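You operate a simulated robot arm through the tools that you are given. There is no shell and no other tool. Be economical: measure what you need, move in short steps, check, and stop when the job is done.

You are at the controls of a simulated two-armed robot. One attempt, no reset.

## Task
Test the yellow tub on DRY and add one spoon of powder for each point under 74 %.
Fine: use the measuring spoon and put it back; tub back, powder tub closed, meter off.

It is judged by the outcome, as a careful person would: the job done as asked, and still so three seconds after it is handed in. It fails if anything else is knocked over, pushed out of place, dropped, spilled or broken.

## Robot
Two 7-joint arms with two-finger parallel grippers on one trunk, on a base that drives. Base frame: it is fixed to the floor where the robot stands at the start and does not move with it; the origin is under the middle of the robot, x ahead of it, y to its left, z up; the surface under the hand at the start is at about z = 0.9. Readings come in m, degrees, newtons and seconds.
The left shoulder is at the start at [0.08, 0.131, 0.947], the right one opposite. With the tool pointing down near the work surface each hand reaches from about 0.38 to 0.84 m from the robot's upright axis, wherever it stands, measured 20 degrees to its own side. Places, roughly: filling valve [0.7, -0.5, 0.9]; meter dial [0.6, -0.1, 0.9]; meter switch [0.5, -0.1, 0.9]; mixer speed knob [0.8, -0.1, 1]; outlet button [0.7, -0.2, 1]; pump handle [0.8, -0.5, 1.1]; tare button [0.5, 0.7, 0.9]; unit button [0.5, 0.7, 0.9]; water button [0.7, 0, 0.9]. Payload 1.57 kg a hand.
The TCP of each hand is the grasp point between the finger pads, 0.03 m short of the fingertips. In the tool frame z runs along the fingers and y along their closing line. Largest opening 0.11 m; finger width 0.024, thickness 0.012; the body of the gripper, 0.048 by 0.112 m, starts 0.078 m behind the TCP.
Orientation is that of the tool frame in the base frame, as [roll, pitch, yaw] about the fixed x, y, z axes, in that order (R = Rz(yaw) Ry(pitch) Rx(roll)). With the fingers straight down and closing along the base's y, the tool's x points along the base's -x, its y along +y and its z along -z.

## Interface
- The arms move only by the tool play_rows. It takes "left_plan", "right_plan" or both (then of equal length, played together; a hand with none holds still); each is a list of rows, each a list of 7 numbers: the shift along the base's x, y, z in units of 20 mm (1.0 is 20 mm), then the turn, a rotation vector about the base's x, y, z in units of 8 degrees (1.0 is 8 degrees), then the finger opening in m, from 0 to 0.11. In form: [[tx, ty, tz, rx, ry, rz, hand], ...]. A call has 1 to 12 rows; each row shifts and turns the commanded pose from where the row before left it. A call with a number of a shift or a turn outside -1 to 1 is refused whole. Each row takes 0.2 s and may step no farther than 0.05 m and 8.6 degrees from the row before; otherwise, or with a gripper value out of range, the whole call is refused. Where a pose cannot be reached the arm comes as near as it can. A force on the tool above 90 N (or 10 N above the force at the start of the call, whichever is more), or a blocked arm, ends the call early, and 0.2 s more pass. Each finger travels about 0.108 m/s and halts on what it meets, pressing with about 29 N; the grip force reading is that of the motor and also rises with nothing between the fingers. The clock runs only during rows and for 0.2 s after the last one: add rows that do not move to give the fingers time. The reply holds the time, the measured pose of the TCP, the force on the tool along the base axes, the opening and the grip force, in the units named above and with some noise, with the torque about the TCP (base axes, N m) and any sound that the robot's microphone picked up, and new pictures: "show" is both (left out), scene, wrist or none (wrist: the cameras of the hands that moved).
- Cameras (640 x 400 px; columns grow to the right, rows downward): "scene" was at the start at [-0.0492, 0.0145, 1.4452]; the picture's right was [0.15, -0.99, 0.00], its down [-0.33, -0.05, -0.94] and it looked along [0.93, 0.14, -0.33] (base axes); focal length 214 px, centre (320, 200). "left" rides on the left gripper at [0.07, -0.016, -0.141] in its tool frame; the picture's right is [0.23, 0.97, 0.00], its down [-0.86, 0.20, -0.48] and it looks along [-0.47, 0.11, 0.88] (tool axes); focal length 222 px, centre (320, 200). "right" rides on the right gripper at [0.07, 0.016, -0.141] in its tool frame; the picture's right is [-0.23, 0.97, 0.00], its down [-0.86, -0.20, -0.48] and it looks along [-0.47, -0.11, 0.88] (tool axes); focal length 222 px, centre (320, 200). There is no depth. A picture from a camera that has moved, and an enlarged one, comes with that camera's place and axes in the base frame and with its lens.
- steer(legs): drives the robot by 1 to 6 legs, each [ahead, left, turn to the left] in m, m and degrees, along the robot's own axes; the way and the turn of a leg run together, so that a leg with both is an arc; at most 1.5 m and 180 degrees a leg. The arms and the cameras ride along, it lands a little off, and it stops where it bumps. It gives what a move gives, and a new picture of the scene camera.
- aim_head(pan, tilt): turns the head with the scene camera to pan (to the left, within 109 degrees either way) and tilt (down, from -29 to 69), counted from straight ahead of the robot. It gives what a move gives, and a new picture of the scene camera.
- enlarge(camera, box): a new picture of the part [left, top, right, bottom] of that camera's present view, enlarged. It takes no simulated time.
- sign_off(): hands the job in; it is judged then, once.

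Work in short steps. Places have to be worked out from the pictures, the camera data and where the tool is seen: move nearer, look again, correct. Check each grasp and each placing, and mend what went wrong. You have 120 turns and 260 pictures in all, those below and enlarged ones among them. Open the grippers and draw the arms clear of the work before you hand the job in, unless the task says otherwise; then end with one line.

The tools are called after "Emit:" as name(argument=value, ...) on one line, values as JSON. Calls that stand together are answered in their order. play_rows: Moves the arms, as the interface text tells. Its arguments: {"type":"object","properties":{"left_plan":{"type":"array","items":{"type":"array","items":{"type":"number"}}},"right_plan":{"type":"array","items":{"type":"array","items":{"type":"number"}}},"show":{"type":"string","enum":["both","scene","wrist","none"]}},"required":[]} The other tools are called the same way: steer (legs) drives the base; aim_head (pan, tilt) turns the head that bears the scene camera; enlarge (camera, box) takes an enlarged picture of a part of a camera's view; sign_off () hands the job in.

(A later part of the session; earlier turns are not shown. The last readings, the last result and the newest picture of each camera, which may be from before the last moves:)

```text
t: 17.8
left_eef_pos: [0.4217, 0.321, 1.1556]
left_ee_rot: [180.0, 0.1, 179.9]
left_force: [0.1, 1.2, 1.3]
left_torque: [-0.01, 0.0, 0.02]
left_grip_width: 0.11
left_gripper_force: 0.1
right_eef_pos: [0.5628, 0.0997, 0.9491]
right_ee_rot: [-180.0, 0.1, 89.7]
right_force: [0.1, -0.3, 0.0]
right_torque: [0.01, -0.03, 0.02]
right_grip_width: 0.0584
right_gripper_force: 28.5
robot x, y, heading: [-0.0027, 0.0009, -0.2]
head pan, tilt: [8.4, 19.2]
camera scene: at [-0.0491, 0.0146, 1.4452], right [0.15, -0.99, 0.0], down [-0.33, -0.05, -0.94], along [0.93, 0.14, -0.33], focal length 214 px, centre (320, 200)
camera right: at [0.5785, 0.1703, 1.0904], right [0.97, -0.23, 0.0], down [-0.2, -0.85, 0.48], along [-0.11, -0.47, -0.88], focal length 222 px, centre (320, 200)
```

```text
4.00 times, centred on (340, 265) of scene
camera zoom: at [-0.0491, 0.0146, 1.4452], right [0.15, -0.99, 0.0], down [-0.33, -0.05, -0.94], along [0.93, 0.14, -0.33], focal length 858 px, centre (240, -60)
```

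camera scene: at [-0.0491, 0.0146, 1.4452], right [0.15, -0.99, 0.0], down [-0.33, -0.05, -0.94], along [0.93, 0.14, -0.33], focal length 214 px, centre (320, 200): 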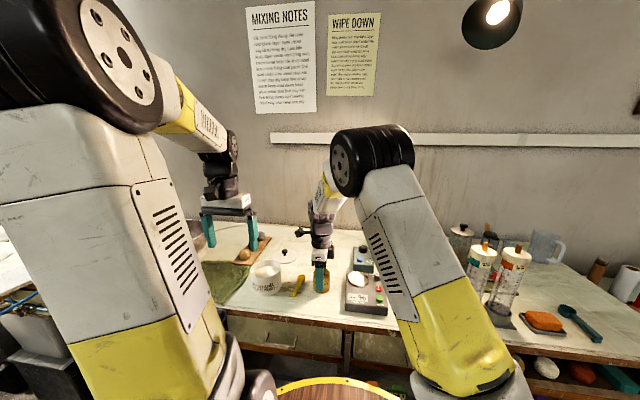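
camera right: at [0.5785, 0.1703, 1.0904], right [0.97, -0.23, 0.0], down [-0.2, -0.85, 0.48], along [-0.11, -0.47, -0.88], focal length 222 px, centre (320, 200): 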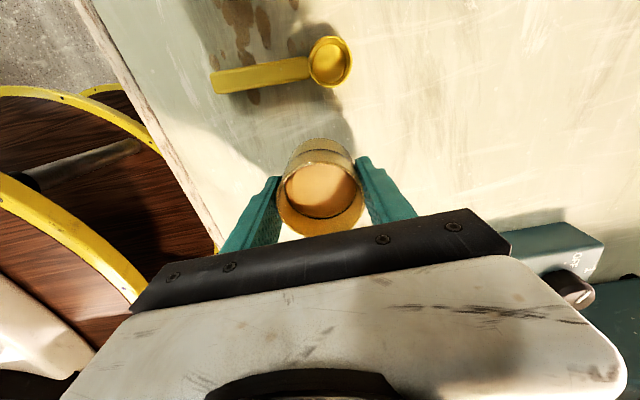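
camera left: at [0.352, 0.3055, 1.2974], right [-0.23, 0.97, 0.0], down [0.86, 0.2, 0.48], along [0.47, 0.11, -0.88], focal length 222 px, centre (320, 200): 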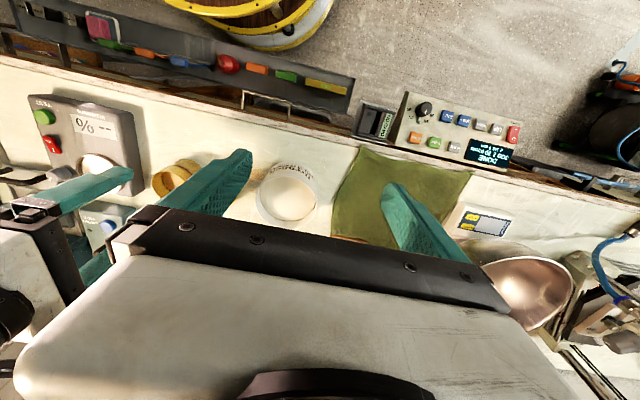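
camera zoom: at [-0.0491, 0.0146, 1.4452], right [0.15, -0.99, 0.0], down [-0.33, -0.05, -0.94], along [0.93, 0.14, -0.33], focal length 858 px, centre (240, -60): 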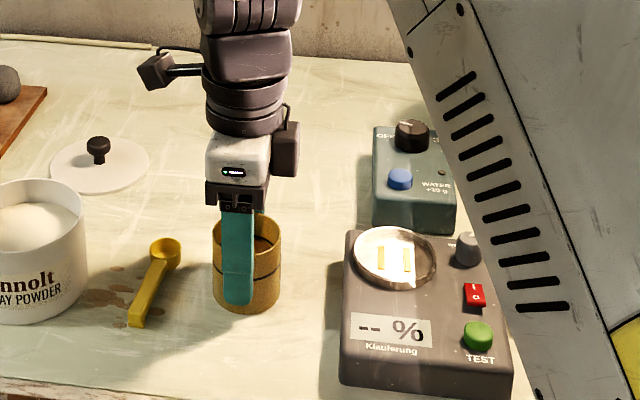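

Tub held (58 mm). I lift and carry it over the pan, staying above, then check alignment.

Emit:
play_rows(right_plan=[[0, 0, 1, 0, 0, 0, 0.05], [0, 0, 1, 0, 0, 0, 0.05], [0, 0, 1, 0, 0, 0, 0.05], [0, 0, 1, 0, 0, 0, 0.05], [0.05, -0.8, 0.2, 0, 0, 0, 0.05], [0.05, -0.9, 0, 0, 0, 0, 0.05], [0.05, -0.9, 0, 0, 0, 0, 0.05], [0.05, -0.9, 0, 0, 0, 0, 0.05], [0.05, -0.9, 0, 0, 0, 0, 0.05], [0.05, -0.9, 0, 0, 0, 0, 0.05], [0.05, -0.8, 0, 0, 0, 0, 0.05], [0.05, -0.45, 0, 0, 0, 0, 0.05]])

Emit:
enlarge(camera="scene", box=[310, 215, 430, 315])

Emit:
enlarge(camera="left", box=[0, 80, 200, 230])

```text
t: 20.4
left_eef_pos: [0.4204, 0.3219, 1.1553]
left_ee_rot: [179.9, 0.0, 180.0]
left_force: [0.5, -0.3, 0.2]
left_torque: [0.03, -0.04, 0.0]
left_grip_width: 0.1099
left_gripper_force: 0.0
right_eef_pos: [0.5703, -0.0309, 1.0338]
right_ee_rot: [-179.9, 0.0, 89.8]
right_force: [0.8, -0.6, -1.8]
right_torque: [0.04, 0.02, 0.05]
right_grip_width: 0.0578
right_gripper_force: 29.4
robot x, y, heading: [0.0046, -0.0004, 0.1]
head pan, tilt: [8.4, 19.2]
camera scene: at [-0.0491, 0.0146, 1.4452], right [0.15, -0.99, 0.0], down [-0.33, -0.05, -0.94], along [0.93, 0.14, -0.33], focal length 214 px, centre (320, 200)
camera right: at [0.5862, 0.0399, 1.1742], right [0.97, -0.23, 0.0], down [-0.2, -0.85, 0.48], along [-0.11, -0.47, -0.88], focal length 222 px, centre (320, 200)
```

scene: 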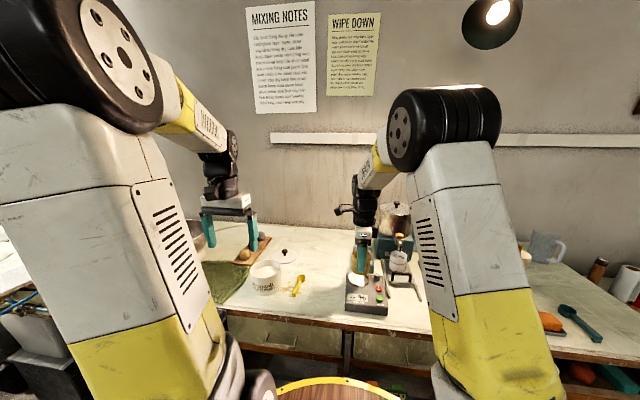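
right: 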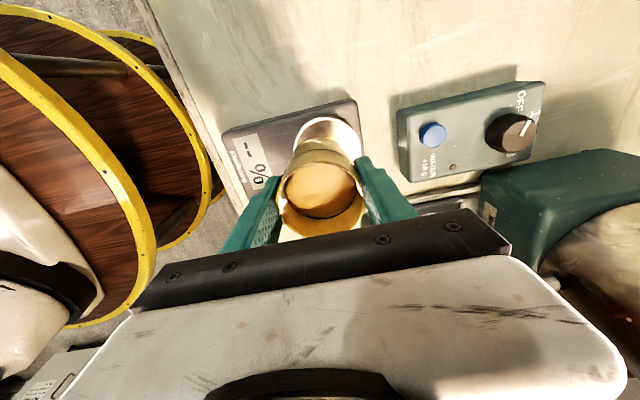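

```text
4.00 times, centred on (370, 265) of scene
camera zoom: at [-0.0491, 0.0146, 1.4452], right [0.15, -0.99, 0.0], down [-0.33, -0.05, -0.94], along [0.93, 0.14, -0.33], focal length 858 px, centre (120, -60)
```

zoom: 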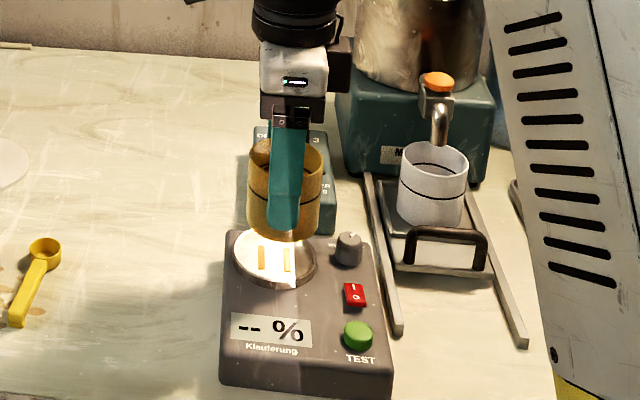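

```text
2.67 times, centred on (100, 155) of left
camera zoom: at [0.352, 0.3057, 1.2973], right [-0.23, 0.97, 0.0], down [0.86, 0.2, 0.48], along [0.47, 0.11, -0.88], focal length 592 px, centre (907, 320)
```

zoom: 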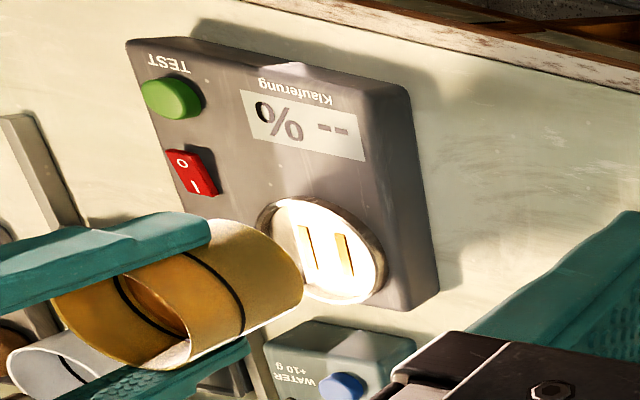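

Slightly correct y by +3 mm and lower gradually to contact.

Emit:
play_rows(right_plan=[[0, 0.15, -0.7, 0, 0, 0, 0.05], [0, 0, -0.6, 0, 0, 0, 0.05], [0, 0, -0.3, 0, 0, 0, 0.05], [0, 0, 0, 0, 0, 0, 0.05]], show="none")

Emit:
enlarge(camera="scene", box=[330, 225, 410, 315])

Emit:
enlarge(camera="left", box=[0, 80, 200, 230])

```text
t: 21.4
left_eef_pos: [0.421, 0.3209, 1.1558]
left_ee_rot: [179.9, 0.0, 180.0]
left_force: [-0.3, 0.5, 0.5]
left_torque: [-0.02, 0.01, -0.03]
left_grip_width: 0.1098
left_gripper_force: 0.1
right_eef_pos: [0.5696, -0.0261, 1.0024]
right_ee_rot: [180.0, 0.0, 89.8]
right_force: [-1.0, -1.2, -2.3]
right_torque: [0.02, 0.01, 0.0]
right_grip_width: 0.0579
right_gripper_force: 29.3
robot x, y, heading: [0.0018, -0.0029, 0.2]
head pan, tilt: [8.4, 19.2]
```

```text
4.44 times, centred on (370, 270) of scene
camera zoom: at [-0.0491, 0.0145, 1.4452], right [0.15, -0.99, 0.0], down [-0.33, -0.05, -0.94], along [0.93, 0.14, -0.33], focal length 953 px, centre (98, -111)
```

zoom: 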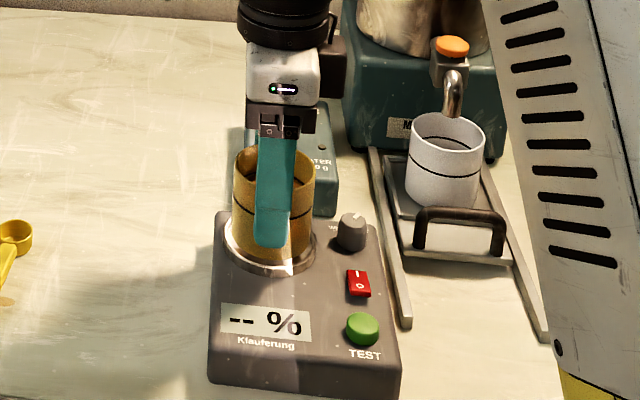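

```text
2.67 times, centred on (100, 155) of left
camera zoom: at [0.352, 0.3056, 1.2973], right [-0.23, 0.97, 0.0], down [0.86, 0.2, 0.48], along [0.47, 0.11, -0.88], focal length 592 px, centre (907, 320)
```

zoom: 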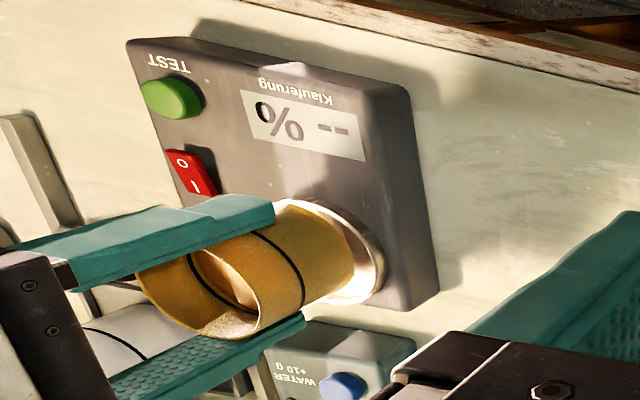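

Well centred over the pan. I lower the last millimetres until contact.

Emit:
play_rows(right_plan=[[0, 0, -0.15, 0, 0, 0, 0.05], [0, 0, -0.1, 0, 0, 0, 0.05], [0, 0, -0.1, 0, 0, 0, 0.05], [0, 0, 0, 0, 0, 0, 0.05]], show="none")

Emit:
enlarge(camera="left", box=[0, 80, 200, 230])

```text
t: 22.4
left_eef_pos: [0.4219, 0.3218, 1.1566]
left_ee_rot: [-180.0, 0.1, 180.0]
left_force: [0.0, 1.2, 0.1]
left_torque: [-0.03, -0.01, 0.01]
left_grip_width: 0.1101
left_gripper_force: 0.0
right_eef_pos: [0.5692, -0.0265, 0.9947]
right_ee_rot: [-179.9, 0.1, 89.8]
right_force: [-0.4, 0.2, -1.3]
right_torque: [-0.01, 0.01, -0.03]
right_grip_width: 0.058
right_gripper_force: 28.5
robot x, y, heading: [0.0045, -0.0056, 0.2]
head pan, tilt: [8.4, 19.2]
```

```text
2.67 times, centred on (100, 155) of left
camera zoom: at [0.352, 0.3057, 1.2973], right [-0.23, 0.97, 0.0], down [0.86, 0.2, 0.48], along [0.47, 0.11, -0.88], focal length 592 px, centre (907, 320)
```

zoom: 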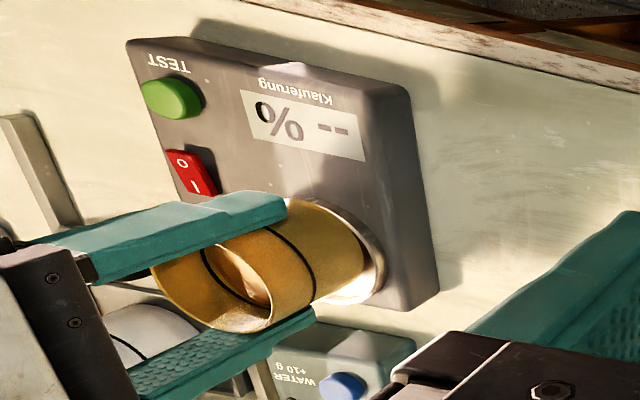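

Still carrying its weight; a few millimetres more.

Emit:
play_rows(right_plan=[[0, 0, -0.1, 0, 0, 0, 0.05], [0, 0, -0.1, 0, 0, 0, 0.05], [0, 0, 0, 0, 0, 0, 0.05]], show="none")

Emit:
enlarge(camera="left", box=[0, 80, 200, 230])

```text
t: 23.2
left_eef_pos: [0.4211, 0.3215, 1.1556]
left_ee_rot: [-179.9, 0.0, -180.0]
left_force: [0.2, 0.9, -0.3]
left_torque: [0.0, -0.03, 0.02]
left_grip_width: 0.1102
left_gripper_force: 0.0
right_eef_pos: [0.5689, -0.0273, 0.9921]
right_ee_rot: [179.9, 0.0, 89.8]
right_force: [-2.4, -2.3, 17.1]
right_torque: [0.11, 0.53, 0.15]
right_grip_width: 0.0574
right_gripper_force: 28.6
robot x, y, heading: [-0.0034, 0.0008, -0.0]
head pan, tilt: [8.4, 19.2]
```

```text
2.67 times, centred on (100, 155) of left
camera zoom: at [0.3514, 0.3056, 1.2975], right [-0.23, 0.97, 0.0], down [0.85, 0.2, 0.48], along [0.47, 0.11, -0.88], focal length 592 px, centre (907, 320)
```

zoom: 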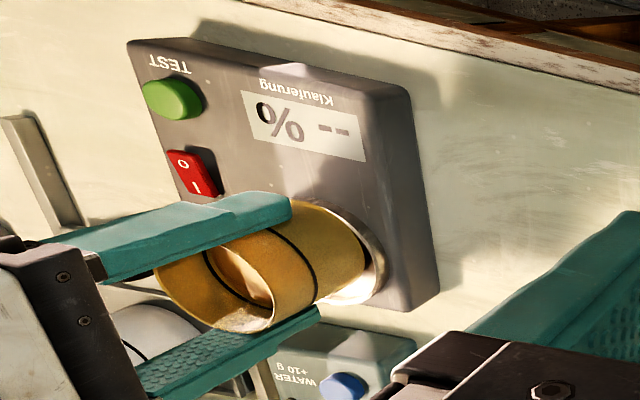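

Contact (17 N). I release, rise clear, close and go over the TEST button (about 0.494,-0.090).

Emit:
play_rows(right_plan=[[0, 0, 0.05, 0, 0, 0, 0.065], [0, 0, 0, 0, 0, 0, 0.08], [0, 0, 1, 0, 0, 0, 0.08], [0, 0, 1, 0, 0, 0, 0.08], [0, 0, 1, 0, 0, 0, 0.08], [0, 0, 1, 0, 0, 0, 0.08], [0, 0, 1, 0, 0, 0, 0.06], [-1, -0.8, 0, 0, 0, 0, 0.03], [-1, -0.8, 0, 0, 0, 0, 0.0], [-1, -0.8, 0, 0, 0, 0, 0.0], [-0.75, -0.75, 0, 0, 0, 0, 0.0], [0, 0, -1, 0, 0, 0, 0.0]])

Emit:
enlarge(camera="scene", box=[330, 225, 410, 315])

Emit:
enlarge(camera="left", box=[0, 80, 200, 230])

```text
t: 25.8
left_eef_pos: [0.4215, 0.3223, 1.1556]
left_ee_rot: [180.0, 0.0, 179.9]
left_force: [-0.9, 0.6, 0.0]
left_torque: [-0.03, -0.01, -0.01]
left_grip_width: 0.1099
left_gripper_force: 0.0
right_eef_pos: [0.4961, -0.0917, 1.0718]
right_ee_rot: [180.0, 0.0, 89.7]
right_force: [0.3, 0.1, -0.1]
right_torque: [0.01, 0.0, -0.01]
right_grip_width: 0.0
right_gripper_force: 21.4
robot x, y, heading: [-0.0013, -0.0014, 0.1]
head pan, tilt: [8.4, 19.2]
camera scene: at [-0.0493, 0.0145, 1.4452], right [0.15, -0.99, 0.0], down [-0.32, -0.05, -0.94], along [0.93, 0.14, -0.33], focal length 214 px, centre (320, 200)
camera right: at [0.5121, -0.0215, 1.2128], right [0.97, -0.23, 0.0], down [-0.2, -0.85, 0.48], along [-0.11, -0.47, -0.88], focal length 222 px, centre (320, 200)
```

scene: 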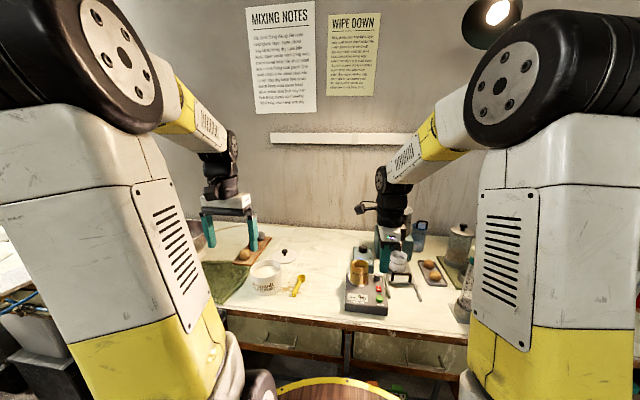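
right: 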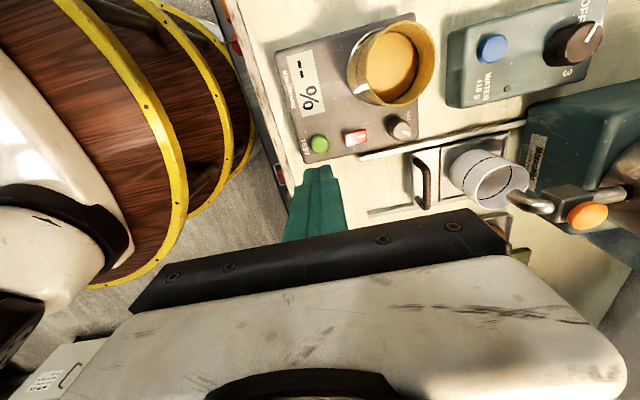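

```text
4.44 times, centred on (370, 270) of scene
camera zoom: at [-0.0493, 0.0145, 1.4452], right [0.15, -0.99, 0.0], down [-0.32, -0.05, -0.94], along [0.93, 0.14, -0.33], focal length 953 px, centre (98, -111)
```

zoom: 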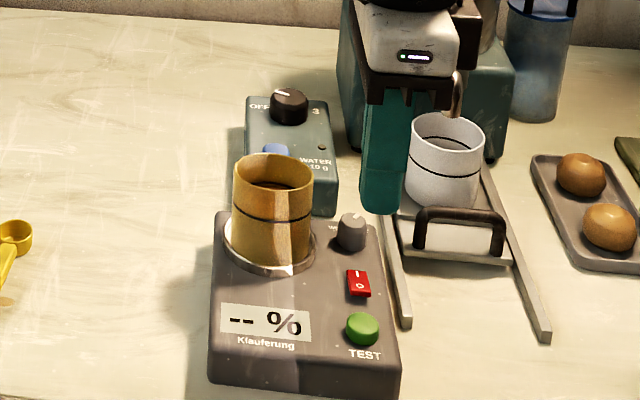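

```text
2.67 times, centred on (100, 155) of left
camera zoom: at [0.3519, 0.3056, 1.2974], right [-0.23, 0.97, 0.0], down [0.86, 0.2, 0.48], along [0.47, 0.11, -0.88], focal length 592 px, centre (907, 320)
```

zoom: 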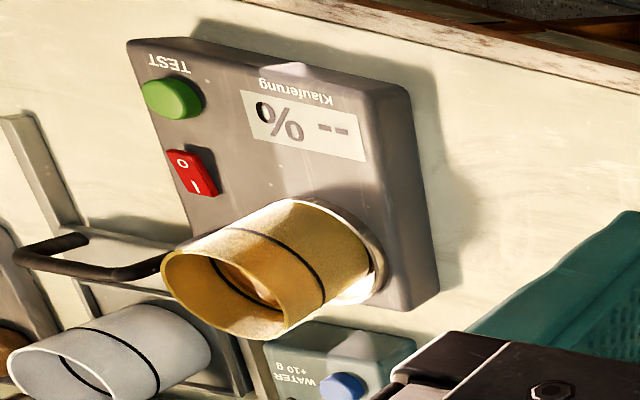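

Tub stands squarely on the pan. TEST is right under the fingers; I lower onto it.

Emit:
play_rows(right_plan=[[0, 0.1, -1, 0, 0, 0, 0], [0, 0, -1, 0, 0, 0, 0], [0, 0, -1, 0, 0, 0, 0], [0, 0, -1, 0, 0, 0, 0], [0, 0, -0.3, 0, 0, 0, 0], [0, 0, -0.1, 0, 0, 0, 0], [0, 0, 0, 0, 0, 0, 0]], show="none")

Emit:
enlarge(camera="left", box=[0, 80, 200, 230])

```text
t: 27.4
left_eef_pos: [0.4202, 0.3208, 1.1555]
left_ee_rot: [-179.9, 0.0, 180.0]
left_force: [0.1, -0.2, -1.0]
left_torque: [-0.01, -0.01, 0.0]
left_grip_width: 0.1097
left_gripper_force: 0.0
right_eef_pos: [0.497, -0.0888, 0.9829]
right_ee_rot: [-180.0, -0.1, 89.7]
right_force: [-0.2, -0.3, -0.2]
right_torque: [0.01, 0.01, 0.02]
right_grip_width: 0.0001
right_gripper_force: 21.6
robot x, y, heading: [0.0047, -0.0023, 0.4]
head pan, tilt: [8.4, 19.2]
```

```text
2.67 times, centred on (100, 155) of left
camera zoom: at [0.352, 0.3056, 1.2974], right [-0.23, 0.97, 0.0], down [0.86, 0.2, 0.48], along [0.47, 0.11, -0.88], focal length 592 px, centre (907, 320)
```

zoom: 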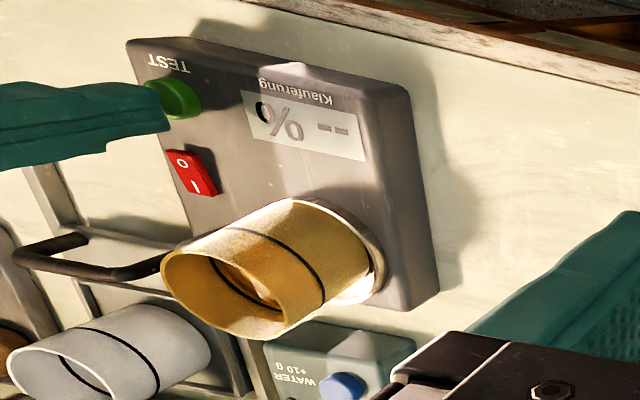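

Near the button; small steps down.

Emit:
play_rows(right_plan=[[0, 0, -0.15, 0, 0, 0, 0], [0, 0, -0.1, 0, 0, 0, 0], [0, 0, -0.1, 0, 0, 0, 0], [0, 0, -0.1, 0, 0, 0, 0]], show="none")

Emit:
enlarge(camera="left", box=[0, 80, 200, 230])

```text
t: 28.4
left_eef_pos: [0.4216, 0.3211, 1.156]
left_ee_rot: [-180.0, 0.0, -180.0]
left_force: [0.1, 0.3, 0.0]
left_torque: [0.02, 0.01, -0.02]
left_grip_width: 0.1101
left_gripper_force: 0.2
right_eef_pos: [0.4966, -0.0893, 0.9747]
right_ee_rot: [180.0, 0.1, 89.8]
right_force: [0.2, -0.1, 1.3]
right_torque: [0.02, 0.03, 0.0]
right_grip_width: 0.0
right_gripper_force: 21.2
robot x, y, heading: [-0.0004, -0.0028, -0.2]
head pan, tilt: [8.4, 19.2]
```

```text
2.67 times, centred on (100, 155) of left
camera zoom: at [0.3519, 0.3056, 1.2974], right [-0.23, 0.97, 0.0], down [0.86, 0.2, 0.48], along [0.47, 0.11, -0.88], focal length 592 px, centre (907, 320)
```

zoom: 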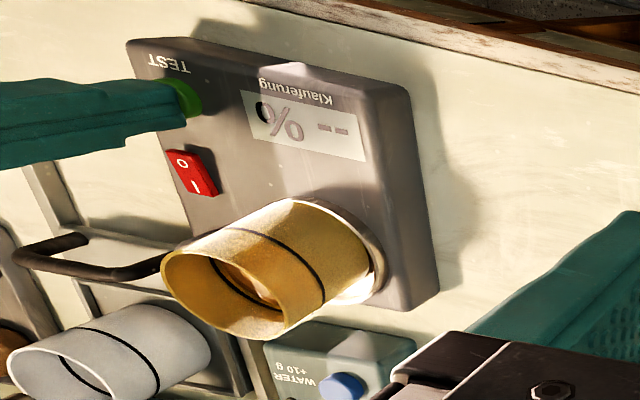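

Force just starting (1.3 N). A few more millimetres.

Emit:
play_rows(right_plan=[[0, 0, -0.1, 0, 0, 0, 0], [0, 0, -0.1, 0, 0, 0, 0]], show="none")

Emit:
enlarge(camera="left", box=[0, 80, 200, 230])

```text
t: 29.0
left_eef_pos: [0.4205, 0.3214, 1.1559]
left_ee_rot: [179.9, 0.0, -180.0]
left_force: [0.2, -1.3, -1.0]
left_torque: [0.01, 0.02, -0.01]
left_grip_width: 0.1101
left_gripper_force: 0.1
right_eef_pos: [0.4969, -0.0886, 0.971]
right_ee_rot: [179.9, 0.1, 89.7]
right_force: [-2.3, -1.9, 10.1]
right_torque: [-0.1, 0.07, -0.01]
right_grip_width: 0.0001
right_gripper_force: 21.7
robot x, y, heading: [-0.0023, 0.0039, -0.1]
head pan, tilt: [8.4, 19.2]
heard: click
```

```text
2.67 times, centred on (100, 155) of left
camera zoom: at [0.3517, 0.3055, 1.2975], right [-0.23, 0.97, 0.0], down [0.86, 0.2, 0.48], along [0.47, 0.11, -0.88], focal length 592 px, centre (907, 320)
```

zoom: 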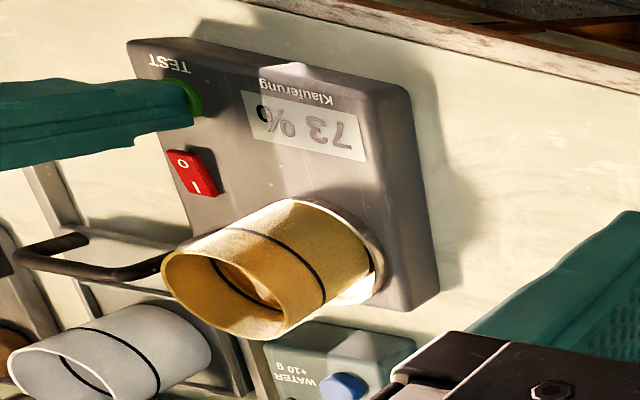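

Click and a reading. I lift and read the display upright.

Emit:
play_rows(right_plan=[[0, 0, 1, 0, 0, 0, 0], [0, 0, 1, 0, 0, 0, 0], [0, 0, 1, 0, 0, 0, 0], [0, 0, 1, 0, 0, 0, 0], [0, 0, 1, 0, 0, 0, 0]], show="none")

Emit:
enlarge(camera="scene", box=[345, 255, 400, 315])

Emit:
enlarge(camera="left", box=[30, 90, 140, 170])

```text
t: 30.2
left_eef_pos: [0.4203, 0.3222, 1.1553]
left_ee_rot: [-180.0, 0.0, -179.9]
left_force: [0.7, 0.9, 0.3]
left_torque: [0.03, 0.0, 0.01]
left_grip_width: 0.1102
left_gripper_force: 0.1
right_eef_pos: [0.4965, -0.087, 1.0698]
right_ee_rot: [-179.9, 0.0, 89.8]
right_force: [0.2, -0.7, 0.0]
right_torque: [-0.03, -0.01, -0.01]
right_grip_width: 0.0
right_gripper_force: 21.5
robot x, y, heading: [0.0011, 0.0019, -0.1]
head pan, tilt: [8.4, 19.2]
```

```text
6.67 times, centred on (372, 285) of scene
camera zoom: at [-0.049, 0.0146, 1.4452], right [0.15, -0.99, 0.0], down [-0.33, -0.05, -0.94], along [0.93, 0.14, -0.33], focal length 1430 px, centre (-30, -367)
```

zoom: 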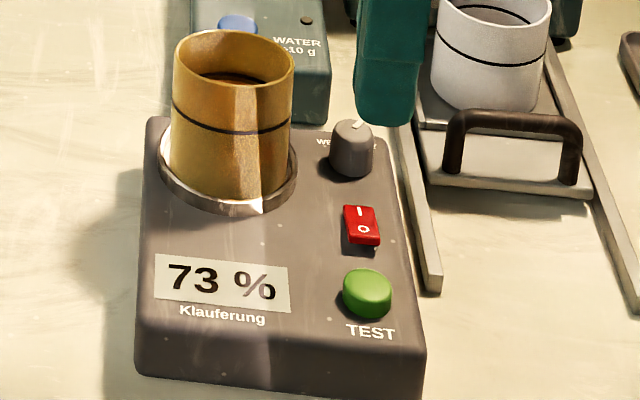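

```text
5.00 times, centred on (85, 130) of left
camera zoom: at [0.3521, 0.3057, 1.2973], right [-0.23, 0.97, 0.0], down [0.86, 0.2, 0.48], along [0.47, 0.11, -0.88], focal length 1111 px, centre (1495, 550)
```

zoom: 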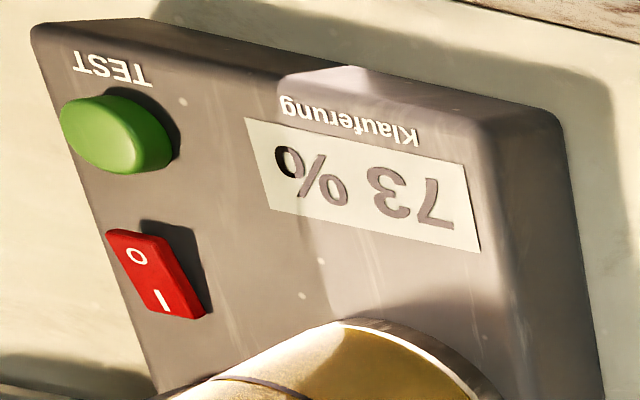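

It reads 73 % → one spoon. I double-check the dial sits at DRY.

Emit:
enlarge(camera="right", box=[370, 100, 430, 150])

Emit:
enlarge(camera="scene", box=[385, 265, 405, 280])

```text
8.00 times, centred on (400, 125) of right
camera zoom: at [0.5121, -0.0178, 1.2103], right [0.97, -0.23, 0.0], down [-0.2, -0.85, 0.48], along [-0.11, -0.47, -0.88], focal length 1777 px, centre (-320, 800)
```

zoom: 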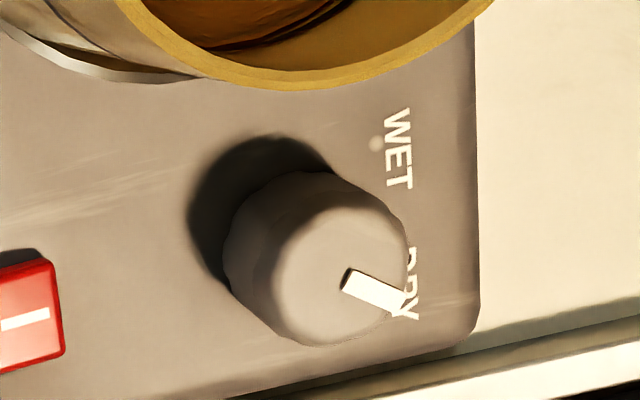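

```text
16.00 times, centred on (395, 272) of scene
camera zoom: at [-0.049, 0.0146, 1.4452], right [0.15, -0.99, 0.0], down [-0.33, -0.05, -0.94], along [0.93, 0.14, -0.33], focal length 3432 px, centre (-880, -960)
```

zoom: 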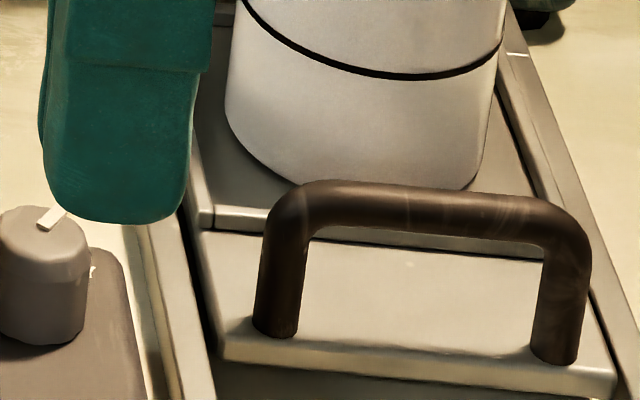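

Dial is on DRY, so exactly one spoon. The hand is near the switch: I switch the meter off now by pressing the "O" end (≈0.527,-0.091).

Emit:
play_rows(right_plan=[[0.8, -0.1, -1, 0, 0, 0, 0], [0.75, -0.1, -1, 0, 0, 0, 0], [0, 0, -1, 0, 0, 0, 0], [0, 0, -0.9, 0, 0, 0, 0], [0, 0, -0.2, 0, 0, 0, 0], [0, 0, 0, 0, 0, 0, 0]], show="none")

Emit:
enlarge(camera="left", box=[0, 80, 200, 230])

Emit:
enlarge(camera="right", box=[220, 90, 420, 240])

```text
t: 31.6
left_eef_pos: [0.4209, 0.3223, 1.1545]
left_ee_rot: [179.9, -0.1, 180.0]
left_force: [-0.4, -0.4, 0.3]
left_torque: [0.02, 0.03, 0.0]
left_grip_width: 0.1099
left_gripper_force: 0.1
right_eef_pos: [0.5247, -0.0924, 0.9884]
right_ee_rot: [180.0, 0.0, 89.8]
right_force: [0.4, 0.2, 0.3]
right_torque: [-0.03, -0.04, -0.02]
right_grip_width: 0.0
right_gripper_force: 21.4
robot x, y, heading: [-0.0057, -0.0006, 0.2]
head pan, tilt: [8.4, 19.2]
```

```text
2.67 times, centred on (100, 155) of left
camera zoom: at [0.352, 0.3056, 1.2974], right [-0.23, 0.97, 0.0], down [0.86, 0.2, 0.48], along [0.47, 0.11, -0.88], focal length 592 px, centre (907, 320)
```

zoom: 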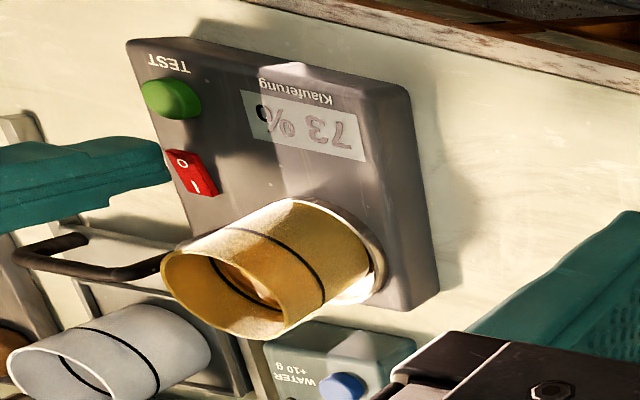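

```text
2.67 times, centred on (320, 165) of right
camera zoom: at [0.5415, -0.0222, 1.1291], right [0.97, -0.23, 0.0], down [-0.2, -0.85, 0.48], along [-0.11, -0.47, -0.88], focal length 592 px, centre (320, 293)
```

zoom: 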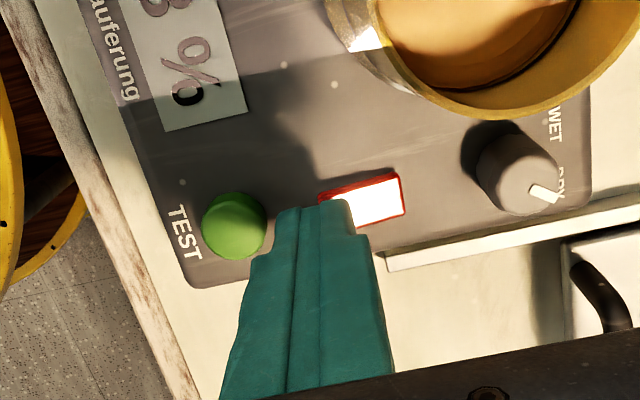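

Aligned over "O". Pressing in small steps.

Emit:
play_rows(right_plan=[[0.1, 0, -0.35, 0, 0, 0, 0], [0, 0, -0.15, 0, 0, 0, 0], [0, 0, -0.1, 0, 0, 0, 0], [0, 0, -0.1, 0, 0, 0, 0], [0, 0, -0.1, 0, 0, 0, 0]], show="none")

Emit:
enlarge(camera="left", box=[0, 80, 200, 230])

```text
t: 32.8
left_eef_pos: [0.4194, 0.3221, 1.1549]
left_ee_rot: [-180.0, 0.0, -180.0]
left_force: [0.3, 0.0, -0.2]
left_torque: [-0.02, 0.01, 0.0]
left_grip_width: 0.1104
left_gripper_force: 0.0
right_eef_pos: [0.5279, -0.0916, 0.9729]
right_ee_rot: [-180.0, 0.0, 89.7]
right_force: [-3.3, 0.4, 7.4]
right_torque: [-0.01, 0.03, 0.03]
right_grip_width: 0.0
right_gripper_force: 21.4
robot x, y, heading: [0.0001, -0.0003, 0.2]
head pan, tilt: [8.4, 19.2]
```

```text
2.67 times, centred on (100, 155) of left
camera zoom: at [0.3517, 0.3057, 1.2974], right [-0.23, 0.97, 0.0], down [0.86, 0.2, 0.48], along [0.47, 0.11, -0.88], focal length 592 px, centre (907, 320)
```

zoom: 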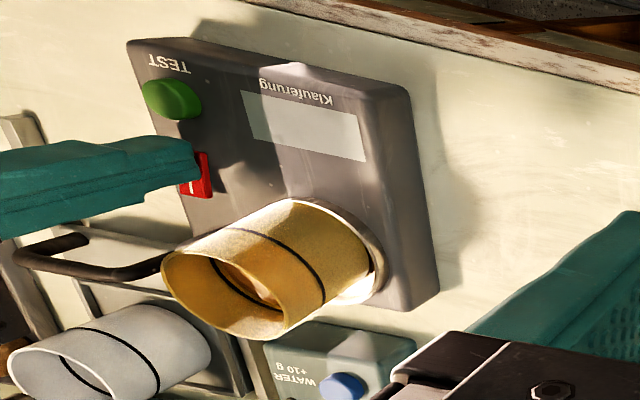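

Meter is off. Now I go back over the tub with the right hand to fetch it.

Emit:
play_rows(right_plan=[[0, 0, 1, 0, 0, 0, 0], [0, 0, 1, 0, 0, 0, 0], [0, 0, 1, 0, 0, 0, 0.0], [0, 0, 1, 0, 0, 0, 0.02], [0, 0, 1, 0, 0, 0, 0.04], [0, 0, 0.9, 0, 0, 0, 0.06], [0.5, 0.8, 0, 0, 0, 0, 0.08], [0.5, 0.8, 0, 0, 0, 0, 0.085], [0.5, 0.8, 0, 0, 0, 0, 0.085], [0.55, 0.85, 0, 0, 0, 0, 0.085], [0, 0, -0.7, 0, 0, 0, 0.085], [0, 0, 0, 0, 0, 0, 0.085]])

```text
t: 35.4
left_eef_pos: [0.4213, 0.3226, 1.155]
left_ee_rot: [-179.9, 0.0, -180.0]
left_force: [-0.9, -0.3, -0.1]
left_torque: [-0.02, -0.01, -0.01]
left_grip_width: 0.11
left_gripper_force: 0.0
right_eef_pos: [0.569, -0.0288, 1.0748]
right_ee_rot: [-180.0, -0.1, 89.8]
right_force: [-0.4, 0.4, -0.1]
right_torque: [0.0, -0.01, -0.01]
right_grip_width: 0.085
right_gripper_force: 0.0
robot x, y, heading: [-0.0047, 0.0009, 0.1]
head pan, tilt: [8.4, 19.2]
camera scene: at [-0.0491, 0.0146, 1.4452], right [0.15, -0.99, 0.0], down [-0.33, -0.05, -0.94], along [0.93, 0.14, -0.33], focal length 214 px, centre (320, 200)
camera right: at [0.5856, 0.0425, 1.2167], right [0.97, -0.23, 0.0], down [-0.2, -0.85, 0.48], along [-0.11, -0.47, -0.88], focal length 222 px, centre (320, 200)
```

scene: 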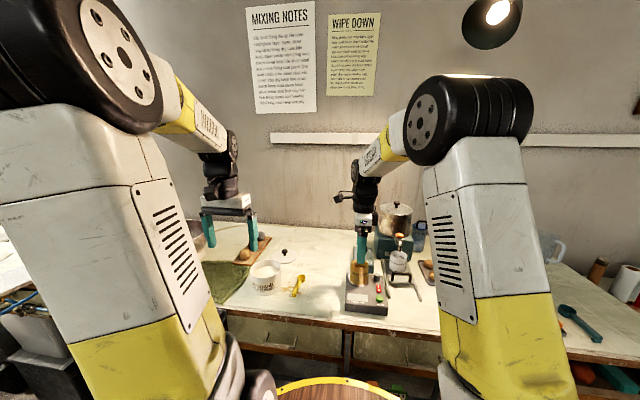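
right: 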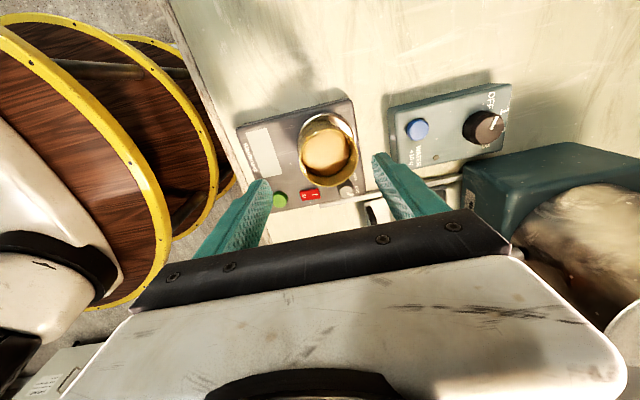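

Over the tub. Descend to z≈0.993, grip and lift a bit.

Emit:
play_rows(right_plan=[[0, 0.08, -1, 0, 0, 0, 0.085], [0, 0, -1, 0, 0, 0, 0.085], [0, 0, -1, 0, 0, 0, 0.085], [0, 0, -1, 0, 0, 0, 0.085], [0, 0, 0, 0, 0, 0, 0.07], [0, 0, 0, 0, 0, 0, 0.055], [0, 0, 0, 0, 0, 0, 0.05], [0, 0, 0, 0, 0, 0, 0.05], [0, 0, 1, 0, 0, 0, 0.05], [0, 0, 1, 0, 0, 0, 0.05], [0, 0, 0, 0, 0, 0, 0.05]], show="scene")

```text
t: 37.8
left_eef_pos: [0.4226, 0.3221, 1.157]
left_ee_rot: [-180.0, 0.0, 179.9]
left_force: [-0.5, -0.3, -0.4]
left_torque: [-0.01, 0.01, -0.01]
left_grip_width: 0.1098
left_gripper_force: 0.0
right_eef_pos: [0.5687, -0.027, 1.0368]
right_ee_rot: [-180.0, 0.1, 89.8]
right_force: [0.2, -1.0, -1.5]
right_torque: [0.01, 0.01, -0.01]
right_grip_width: 0.057
right_gripper_force: 29.4
robot x, y, heading: [-0.0025, -0.0, 0.0]
head pan, tilt: [8.4, 19.2]
camera scene: at [-0.0491, 0.0146, 1.4452], right [0.15, -0.99, 0.0], down [-0.33, -0.05, -0.94], along [0.93, 0.14, -0.33], focal length 214 px, centre (320, 200)
```

scene: 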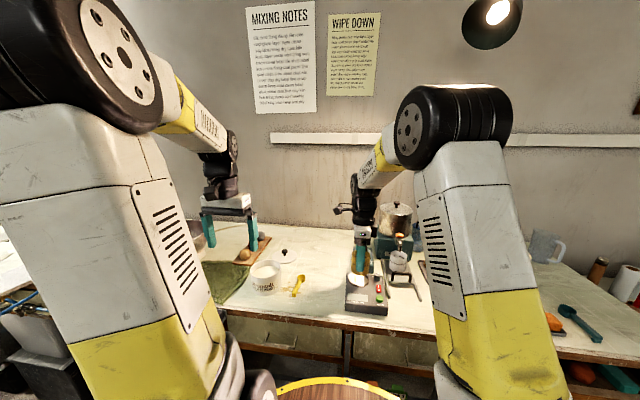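

Tub lifted. I carry it back to its home spot (0.563,0.100) and lower to just above the table.

Emit:
play_rows(right_plan=[[-0.05, 0.9, 0, 0, 0, 0, 0.05], [-0.05, 0.9, 0, 0, 0, 0, 0.05], [-0.05, 0.9, 0, 0, 0, 0, 0.05], [-0.05, 0.9, 0, 0, 0, 0, 0.05], [-0.05, 0.9, 0, 0, 0, 0, 0.05], [-0.05, 0.9, 0, 0, 0, 0, 0.05], [0, 0.93, 0, 0, 0, 0, 0.05], [0, 0, -1, 0, 0, 0, 0.05], [0, 0, -1, 0, 0, 0, 0.05], [0, 0, -1, 0, 0, 0, 0.05], [0, 0, -0.8, 0, 0, 0, 0.05], [0, 0, 0, 0, 0, 0, 0.05]], show="none")

Emit:
enlarge(camera="scene", box=[280, 215, 400, 315])

```text
t: 40.4
left_eef_pos: [0.4224, 0.3213, 1.1561]
left_ee_rot: [180.0, 0.1, 179.9]
left_force: [-0.4, -0.3, 0.0]
left_torque: [-0.02, 0.02, 0.01]
left_grip_width: 0.1101
left_gripper_force: 0.0
right_eef_pos: [0.5644, 0.0997, 0.9604]
right_ee_rot: [-180.0, 0.0, 89.8]
right_force: [0.0, 0.0, -2.0]
right_torque: [0.02, 0.02, 0.04]
right_grip_width: 0.0569
right_gripper_force: 29.2
robot x, y, heading: [0.0055, -0.0014, -0.2]
head pan, tilt: [8.4, 19.2]
```

```text
4.00 times, centred on (340, 265) of scene
camera zoom: at [-0.0491, 0.0146, 1.4452], right [0.15, -0.99, 0.0], down [-0.33, -0.05, -0.94], along [0.93, 0.14, -0.33], focal length 858 px, centre (240, -60)
```

zoom: 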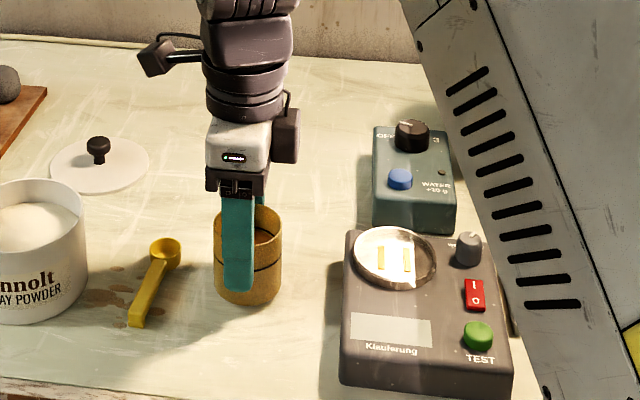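

Lower to contact in small steps.

Emit:
play_rows(right_plan=[[-0.05, 0, -0.2, 0, 0, 0, 0.05], [0, 0, -0.1, 0, 0, 0, 0.05], [0, 0, -0.1, 0, 0, 0, 0.05], [0, 0, -0.1, 0, 0, 0, 0.05]], show="none")

```text
t: 41.4
left_eef_pos: [0.4211, 0.3221, 1.1561]
left_ee_rot: [-179.9, 0.0, 180.0]
left_force: [0.0, -0.2, 0.4]
left_torque: [0.04, -0.02, -0.02]
left_grip_width: 0.11
left_gripper_force: 0.1
right_eef_pos: [0.5639, 0.1012, 0.9512]
right_ee_rot: [179.8, -0.1, 89.8]
right_force: [-0.5, -2.5, 21.5]
right_torque: [-0.14, 0.41, 0.2]
right_grip_width: 0.0571
right_gripper_force: 29.4
robot x, y, heading: [-0.001, -0.0034, -0.1]
head pan, tilt: [8.4, 19.2]
```

Contact made. I release, rise and withdraw the right arm to its side; the left hand moves toward the spoon for a look.

Emit:
play_rows(right_plan=[[0, 0, 0.05, 0, 0, 0, 0.065], [0, 0, 0, 0, 0, 0, 0.085], [0, 0, 1, 0, 0, 0, 0.085], [0, 0, 1, 0, 0, 0, 0.085], [0, 0, 1, 0, 0, 0, 0.085], [0, 0, 1, 0, 0, 0, 0.085], [0, 0, 1, 0, 0, 0, 0.085], [0, -1, 1, 0, 0, 0, 0.085], [-0.5, -1, 1, 0, 0, 0, 0.085], [-0.5, -1, 1, 0, 0, 0, 0.085], [-0.5, -1, 0.5, 0, 0, 0, 0.085], [-0.5, -1, 0, 0, 0, 0, 0.085]], show="scene")

Emit:
play_rows(right_plan=[[-0.5, -1, 0, 0, 0, 0, 0.085], [-0.5, -1, 0, 0, 0, 0, 0.085], [-0.5, -1, 0, 0, 0, 0, 0.085], [0, -1, 0, 0, 0, 0, 0.085], [0, -1, 0, 0, 0, 0, 0.085], [0, -1, 0, 0, 0, 0, 0.085], [0, -1, 0, 0, 0, 0, 0.085], [0, -1, 0, 0, 0, 0, 0.085], [0, -1, 0, 0, 0, 0, 0.085]], left_plan=[[0.3, -0.8, -1, 0, 0, 0, 0.09], [0.3, -0.8, -1, 0, 0, 0, 0.07], [0.3, -0.8, -1, 0, 0, 0, 0.05], [0.3, -0.8, -1, 0, 0, 0, 0.05], [0.3, -0.8, -0.2, 0, 0, 0, 0.05], [0.3, -0.7, 0, 0, 0, 0, 0.05], [0.3, -0.7, 0, 0, 0, 0, 0.05], [0.3, -0.7, 0, 0, 0, 0, 0.05], [0.3, -0.7, 0, 0, 0, 0, 0.05]])

Emit:
enlarge(camera="left", box=[230, 80, 430, 230])

Emit:
enlarge(camera="scene", box=[240, 240, 340, 310])

```text
t: 44.0
left_eef_pos: [0.421, 0.3224, 1.1552]
left_ee_rot: [180.0, 0.0, -179.9]
left_force: [0.3, 0.3, -0.4]
left_torque: [-0.02, -0.07, 0.0]
left_grip_width: 0.1097
left_gripper_force: 0.1
right_eef_pos: [0.5214, 0.0014, 1.1231]
right_ee_rot: [180.0, -0.1, 89.8]
right_force: [0.6, 0.5, -0.3]
right_torque: [-0.02, 0.0, -0.01]
right_grip_width: 0.0851
right_gripper_force: 0.0
robot x, y, heading: [-0.0003, -0.0019, -0.2]
head pan, tilt: [8.4, 19.2]
camera scene: at [-0.049, 0.0148, 1.4452], right [0.15, -0.99, 0.0], down [-0.33, -0.05, -0.94], along [0.93, 0.14, -0.33], focal length 214 px, centre (320, 200)
```

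scene: 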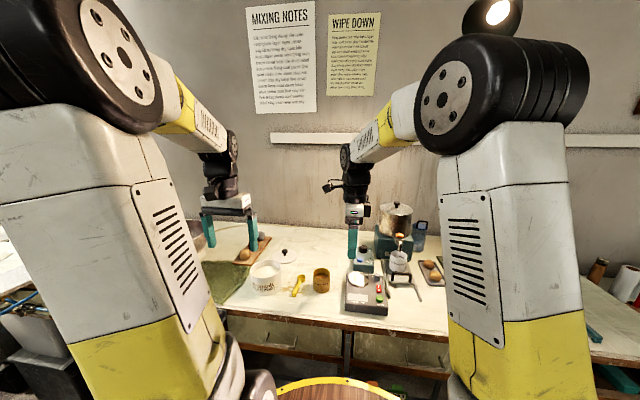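

```text
t: 46.0
left_eef_pos: [0.4749, 0.1871, 1.0691]
left_ee_rot: [180.0, 0.0, -180.0]
left_force: [-0.3, -1.1, 0.3]
left_torque: [0.0, -0.01, -0.01]
left_grip_width: 0.0501
left_gripper_force: 0.0
right_eef_pos: [0.4904, -0.1788, 1.121]
right_ee_rot: [-180.0, 0.0, 89.8]
right_force: [0.3, 0.8, 0.0]
right_torque: [-0.04, -0.06, -0.03]
right_grip_width: 0.0852
right_gripper_force: 0.0
robot x, y, heading: [0.0004, 0.0013, 0.2]
head pan, tilt: [8.4, 19.2]
camera scene: at [-0.0492, 0.0147, 1.4452], right [0.15, -0.99, 0.0], down [-0.33, -0.05, -0.94], along [0.93, 0.14, -0.33], focal length 214 px, centre (320, 200)
camera right: at [0.5073, -0.109, 1.2619], right [0.97, -0.23, 0.0], down [-0.2, -0.85, 0.48], along [-0.11, -0.47, -0.88], focal length 222 px, centre (320, 200)
camera left: at [0.4062, 0.1708, 1.212], right [-0.23, 0.97, 0.0], down [0.86, 0.2, 0.48], along [0.47, 0.11, -0.88], focal length 222 px, centre (320, 200)
```

scene: 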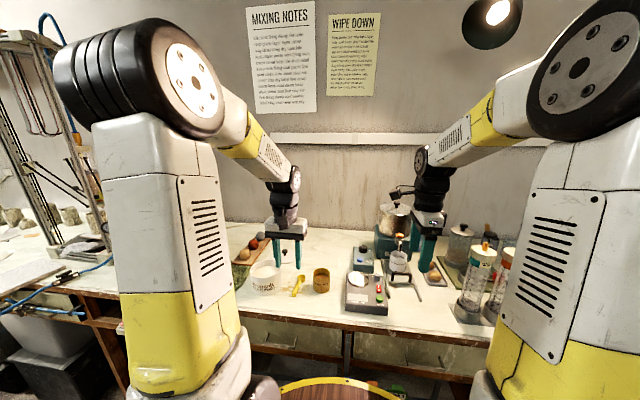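
right: 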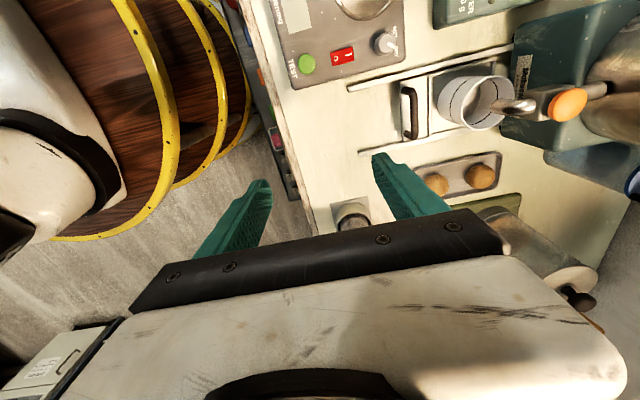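
left: 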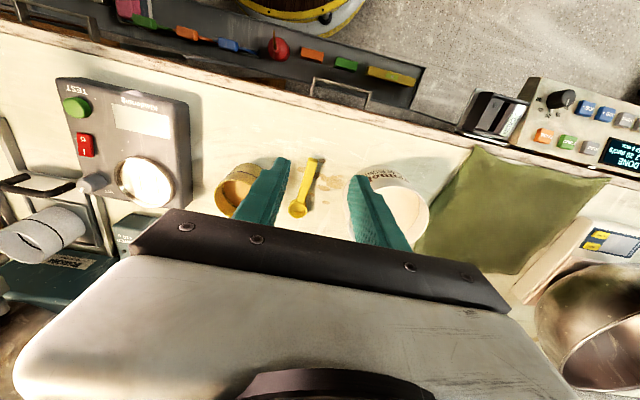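

```text
2.67 times, centred on (330, 155) of left
camera zoom: at [0.4062, 0.1708, 1.212], right [-0.23, 0.97, 0.0], down [0.86, 0.2, 0.48], along [0.47, 0.11, -0.88], focal length 592 px, centre (293, 320)
```

zoom: 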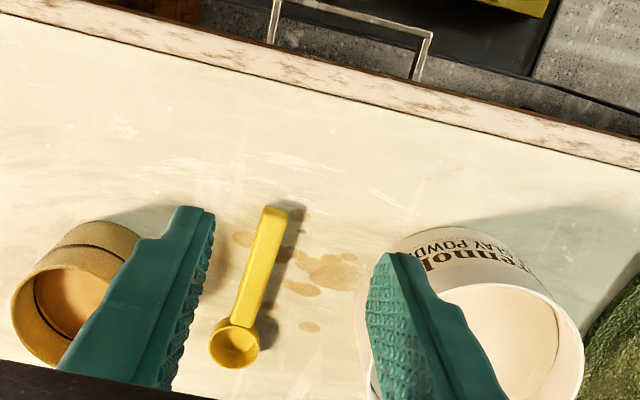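

```text
5.71 times, centred on (290, 275) of scene
camera zoom: at [-0.0492, 0.0147, 1.4452], right [0.15, -0.99, 0.0], down [-0.33, -0.05, -0.94], along [0.93, 0.14, -0.33], focal length 1226 px, centre (491, -229)
```

zoom: 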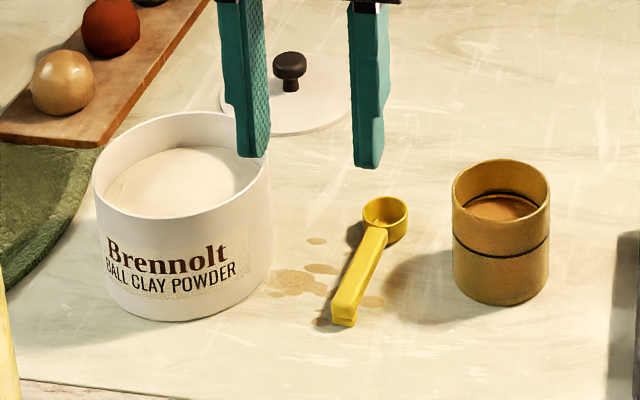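

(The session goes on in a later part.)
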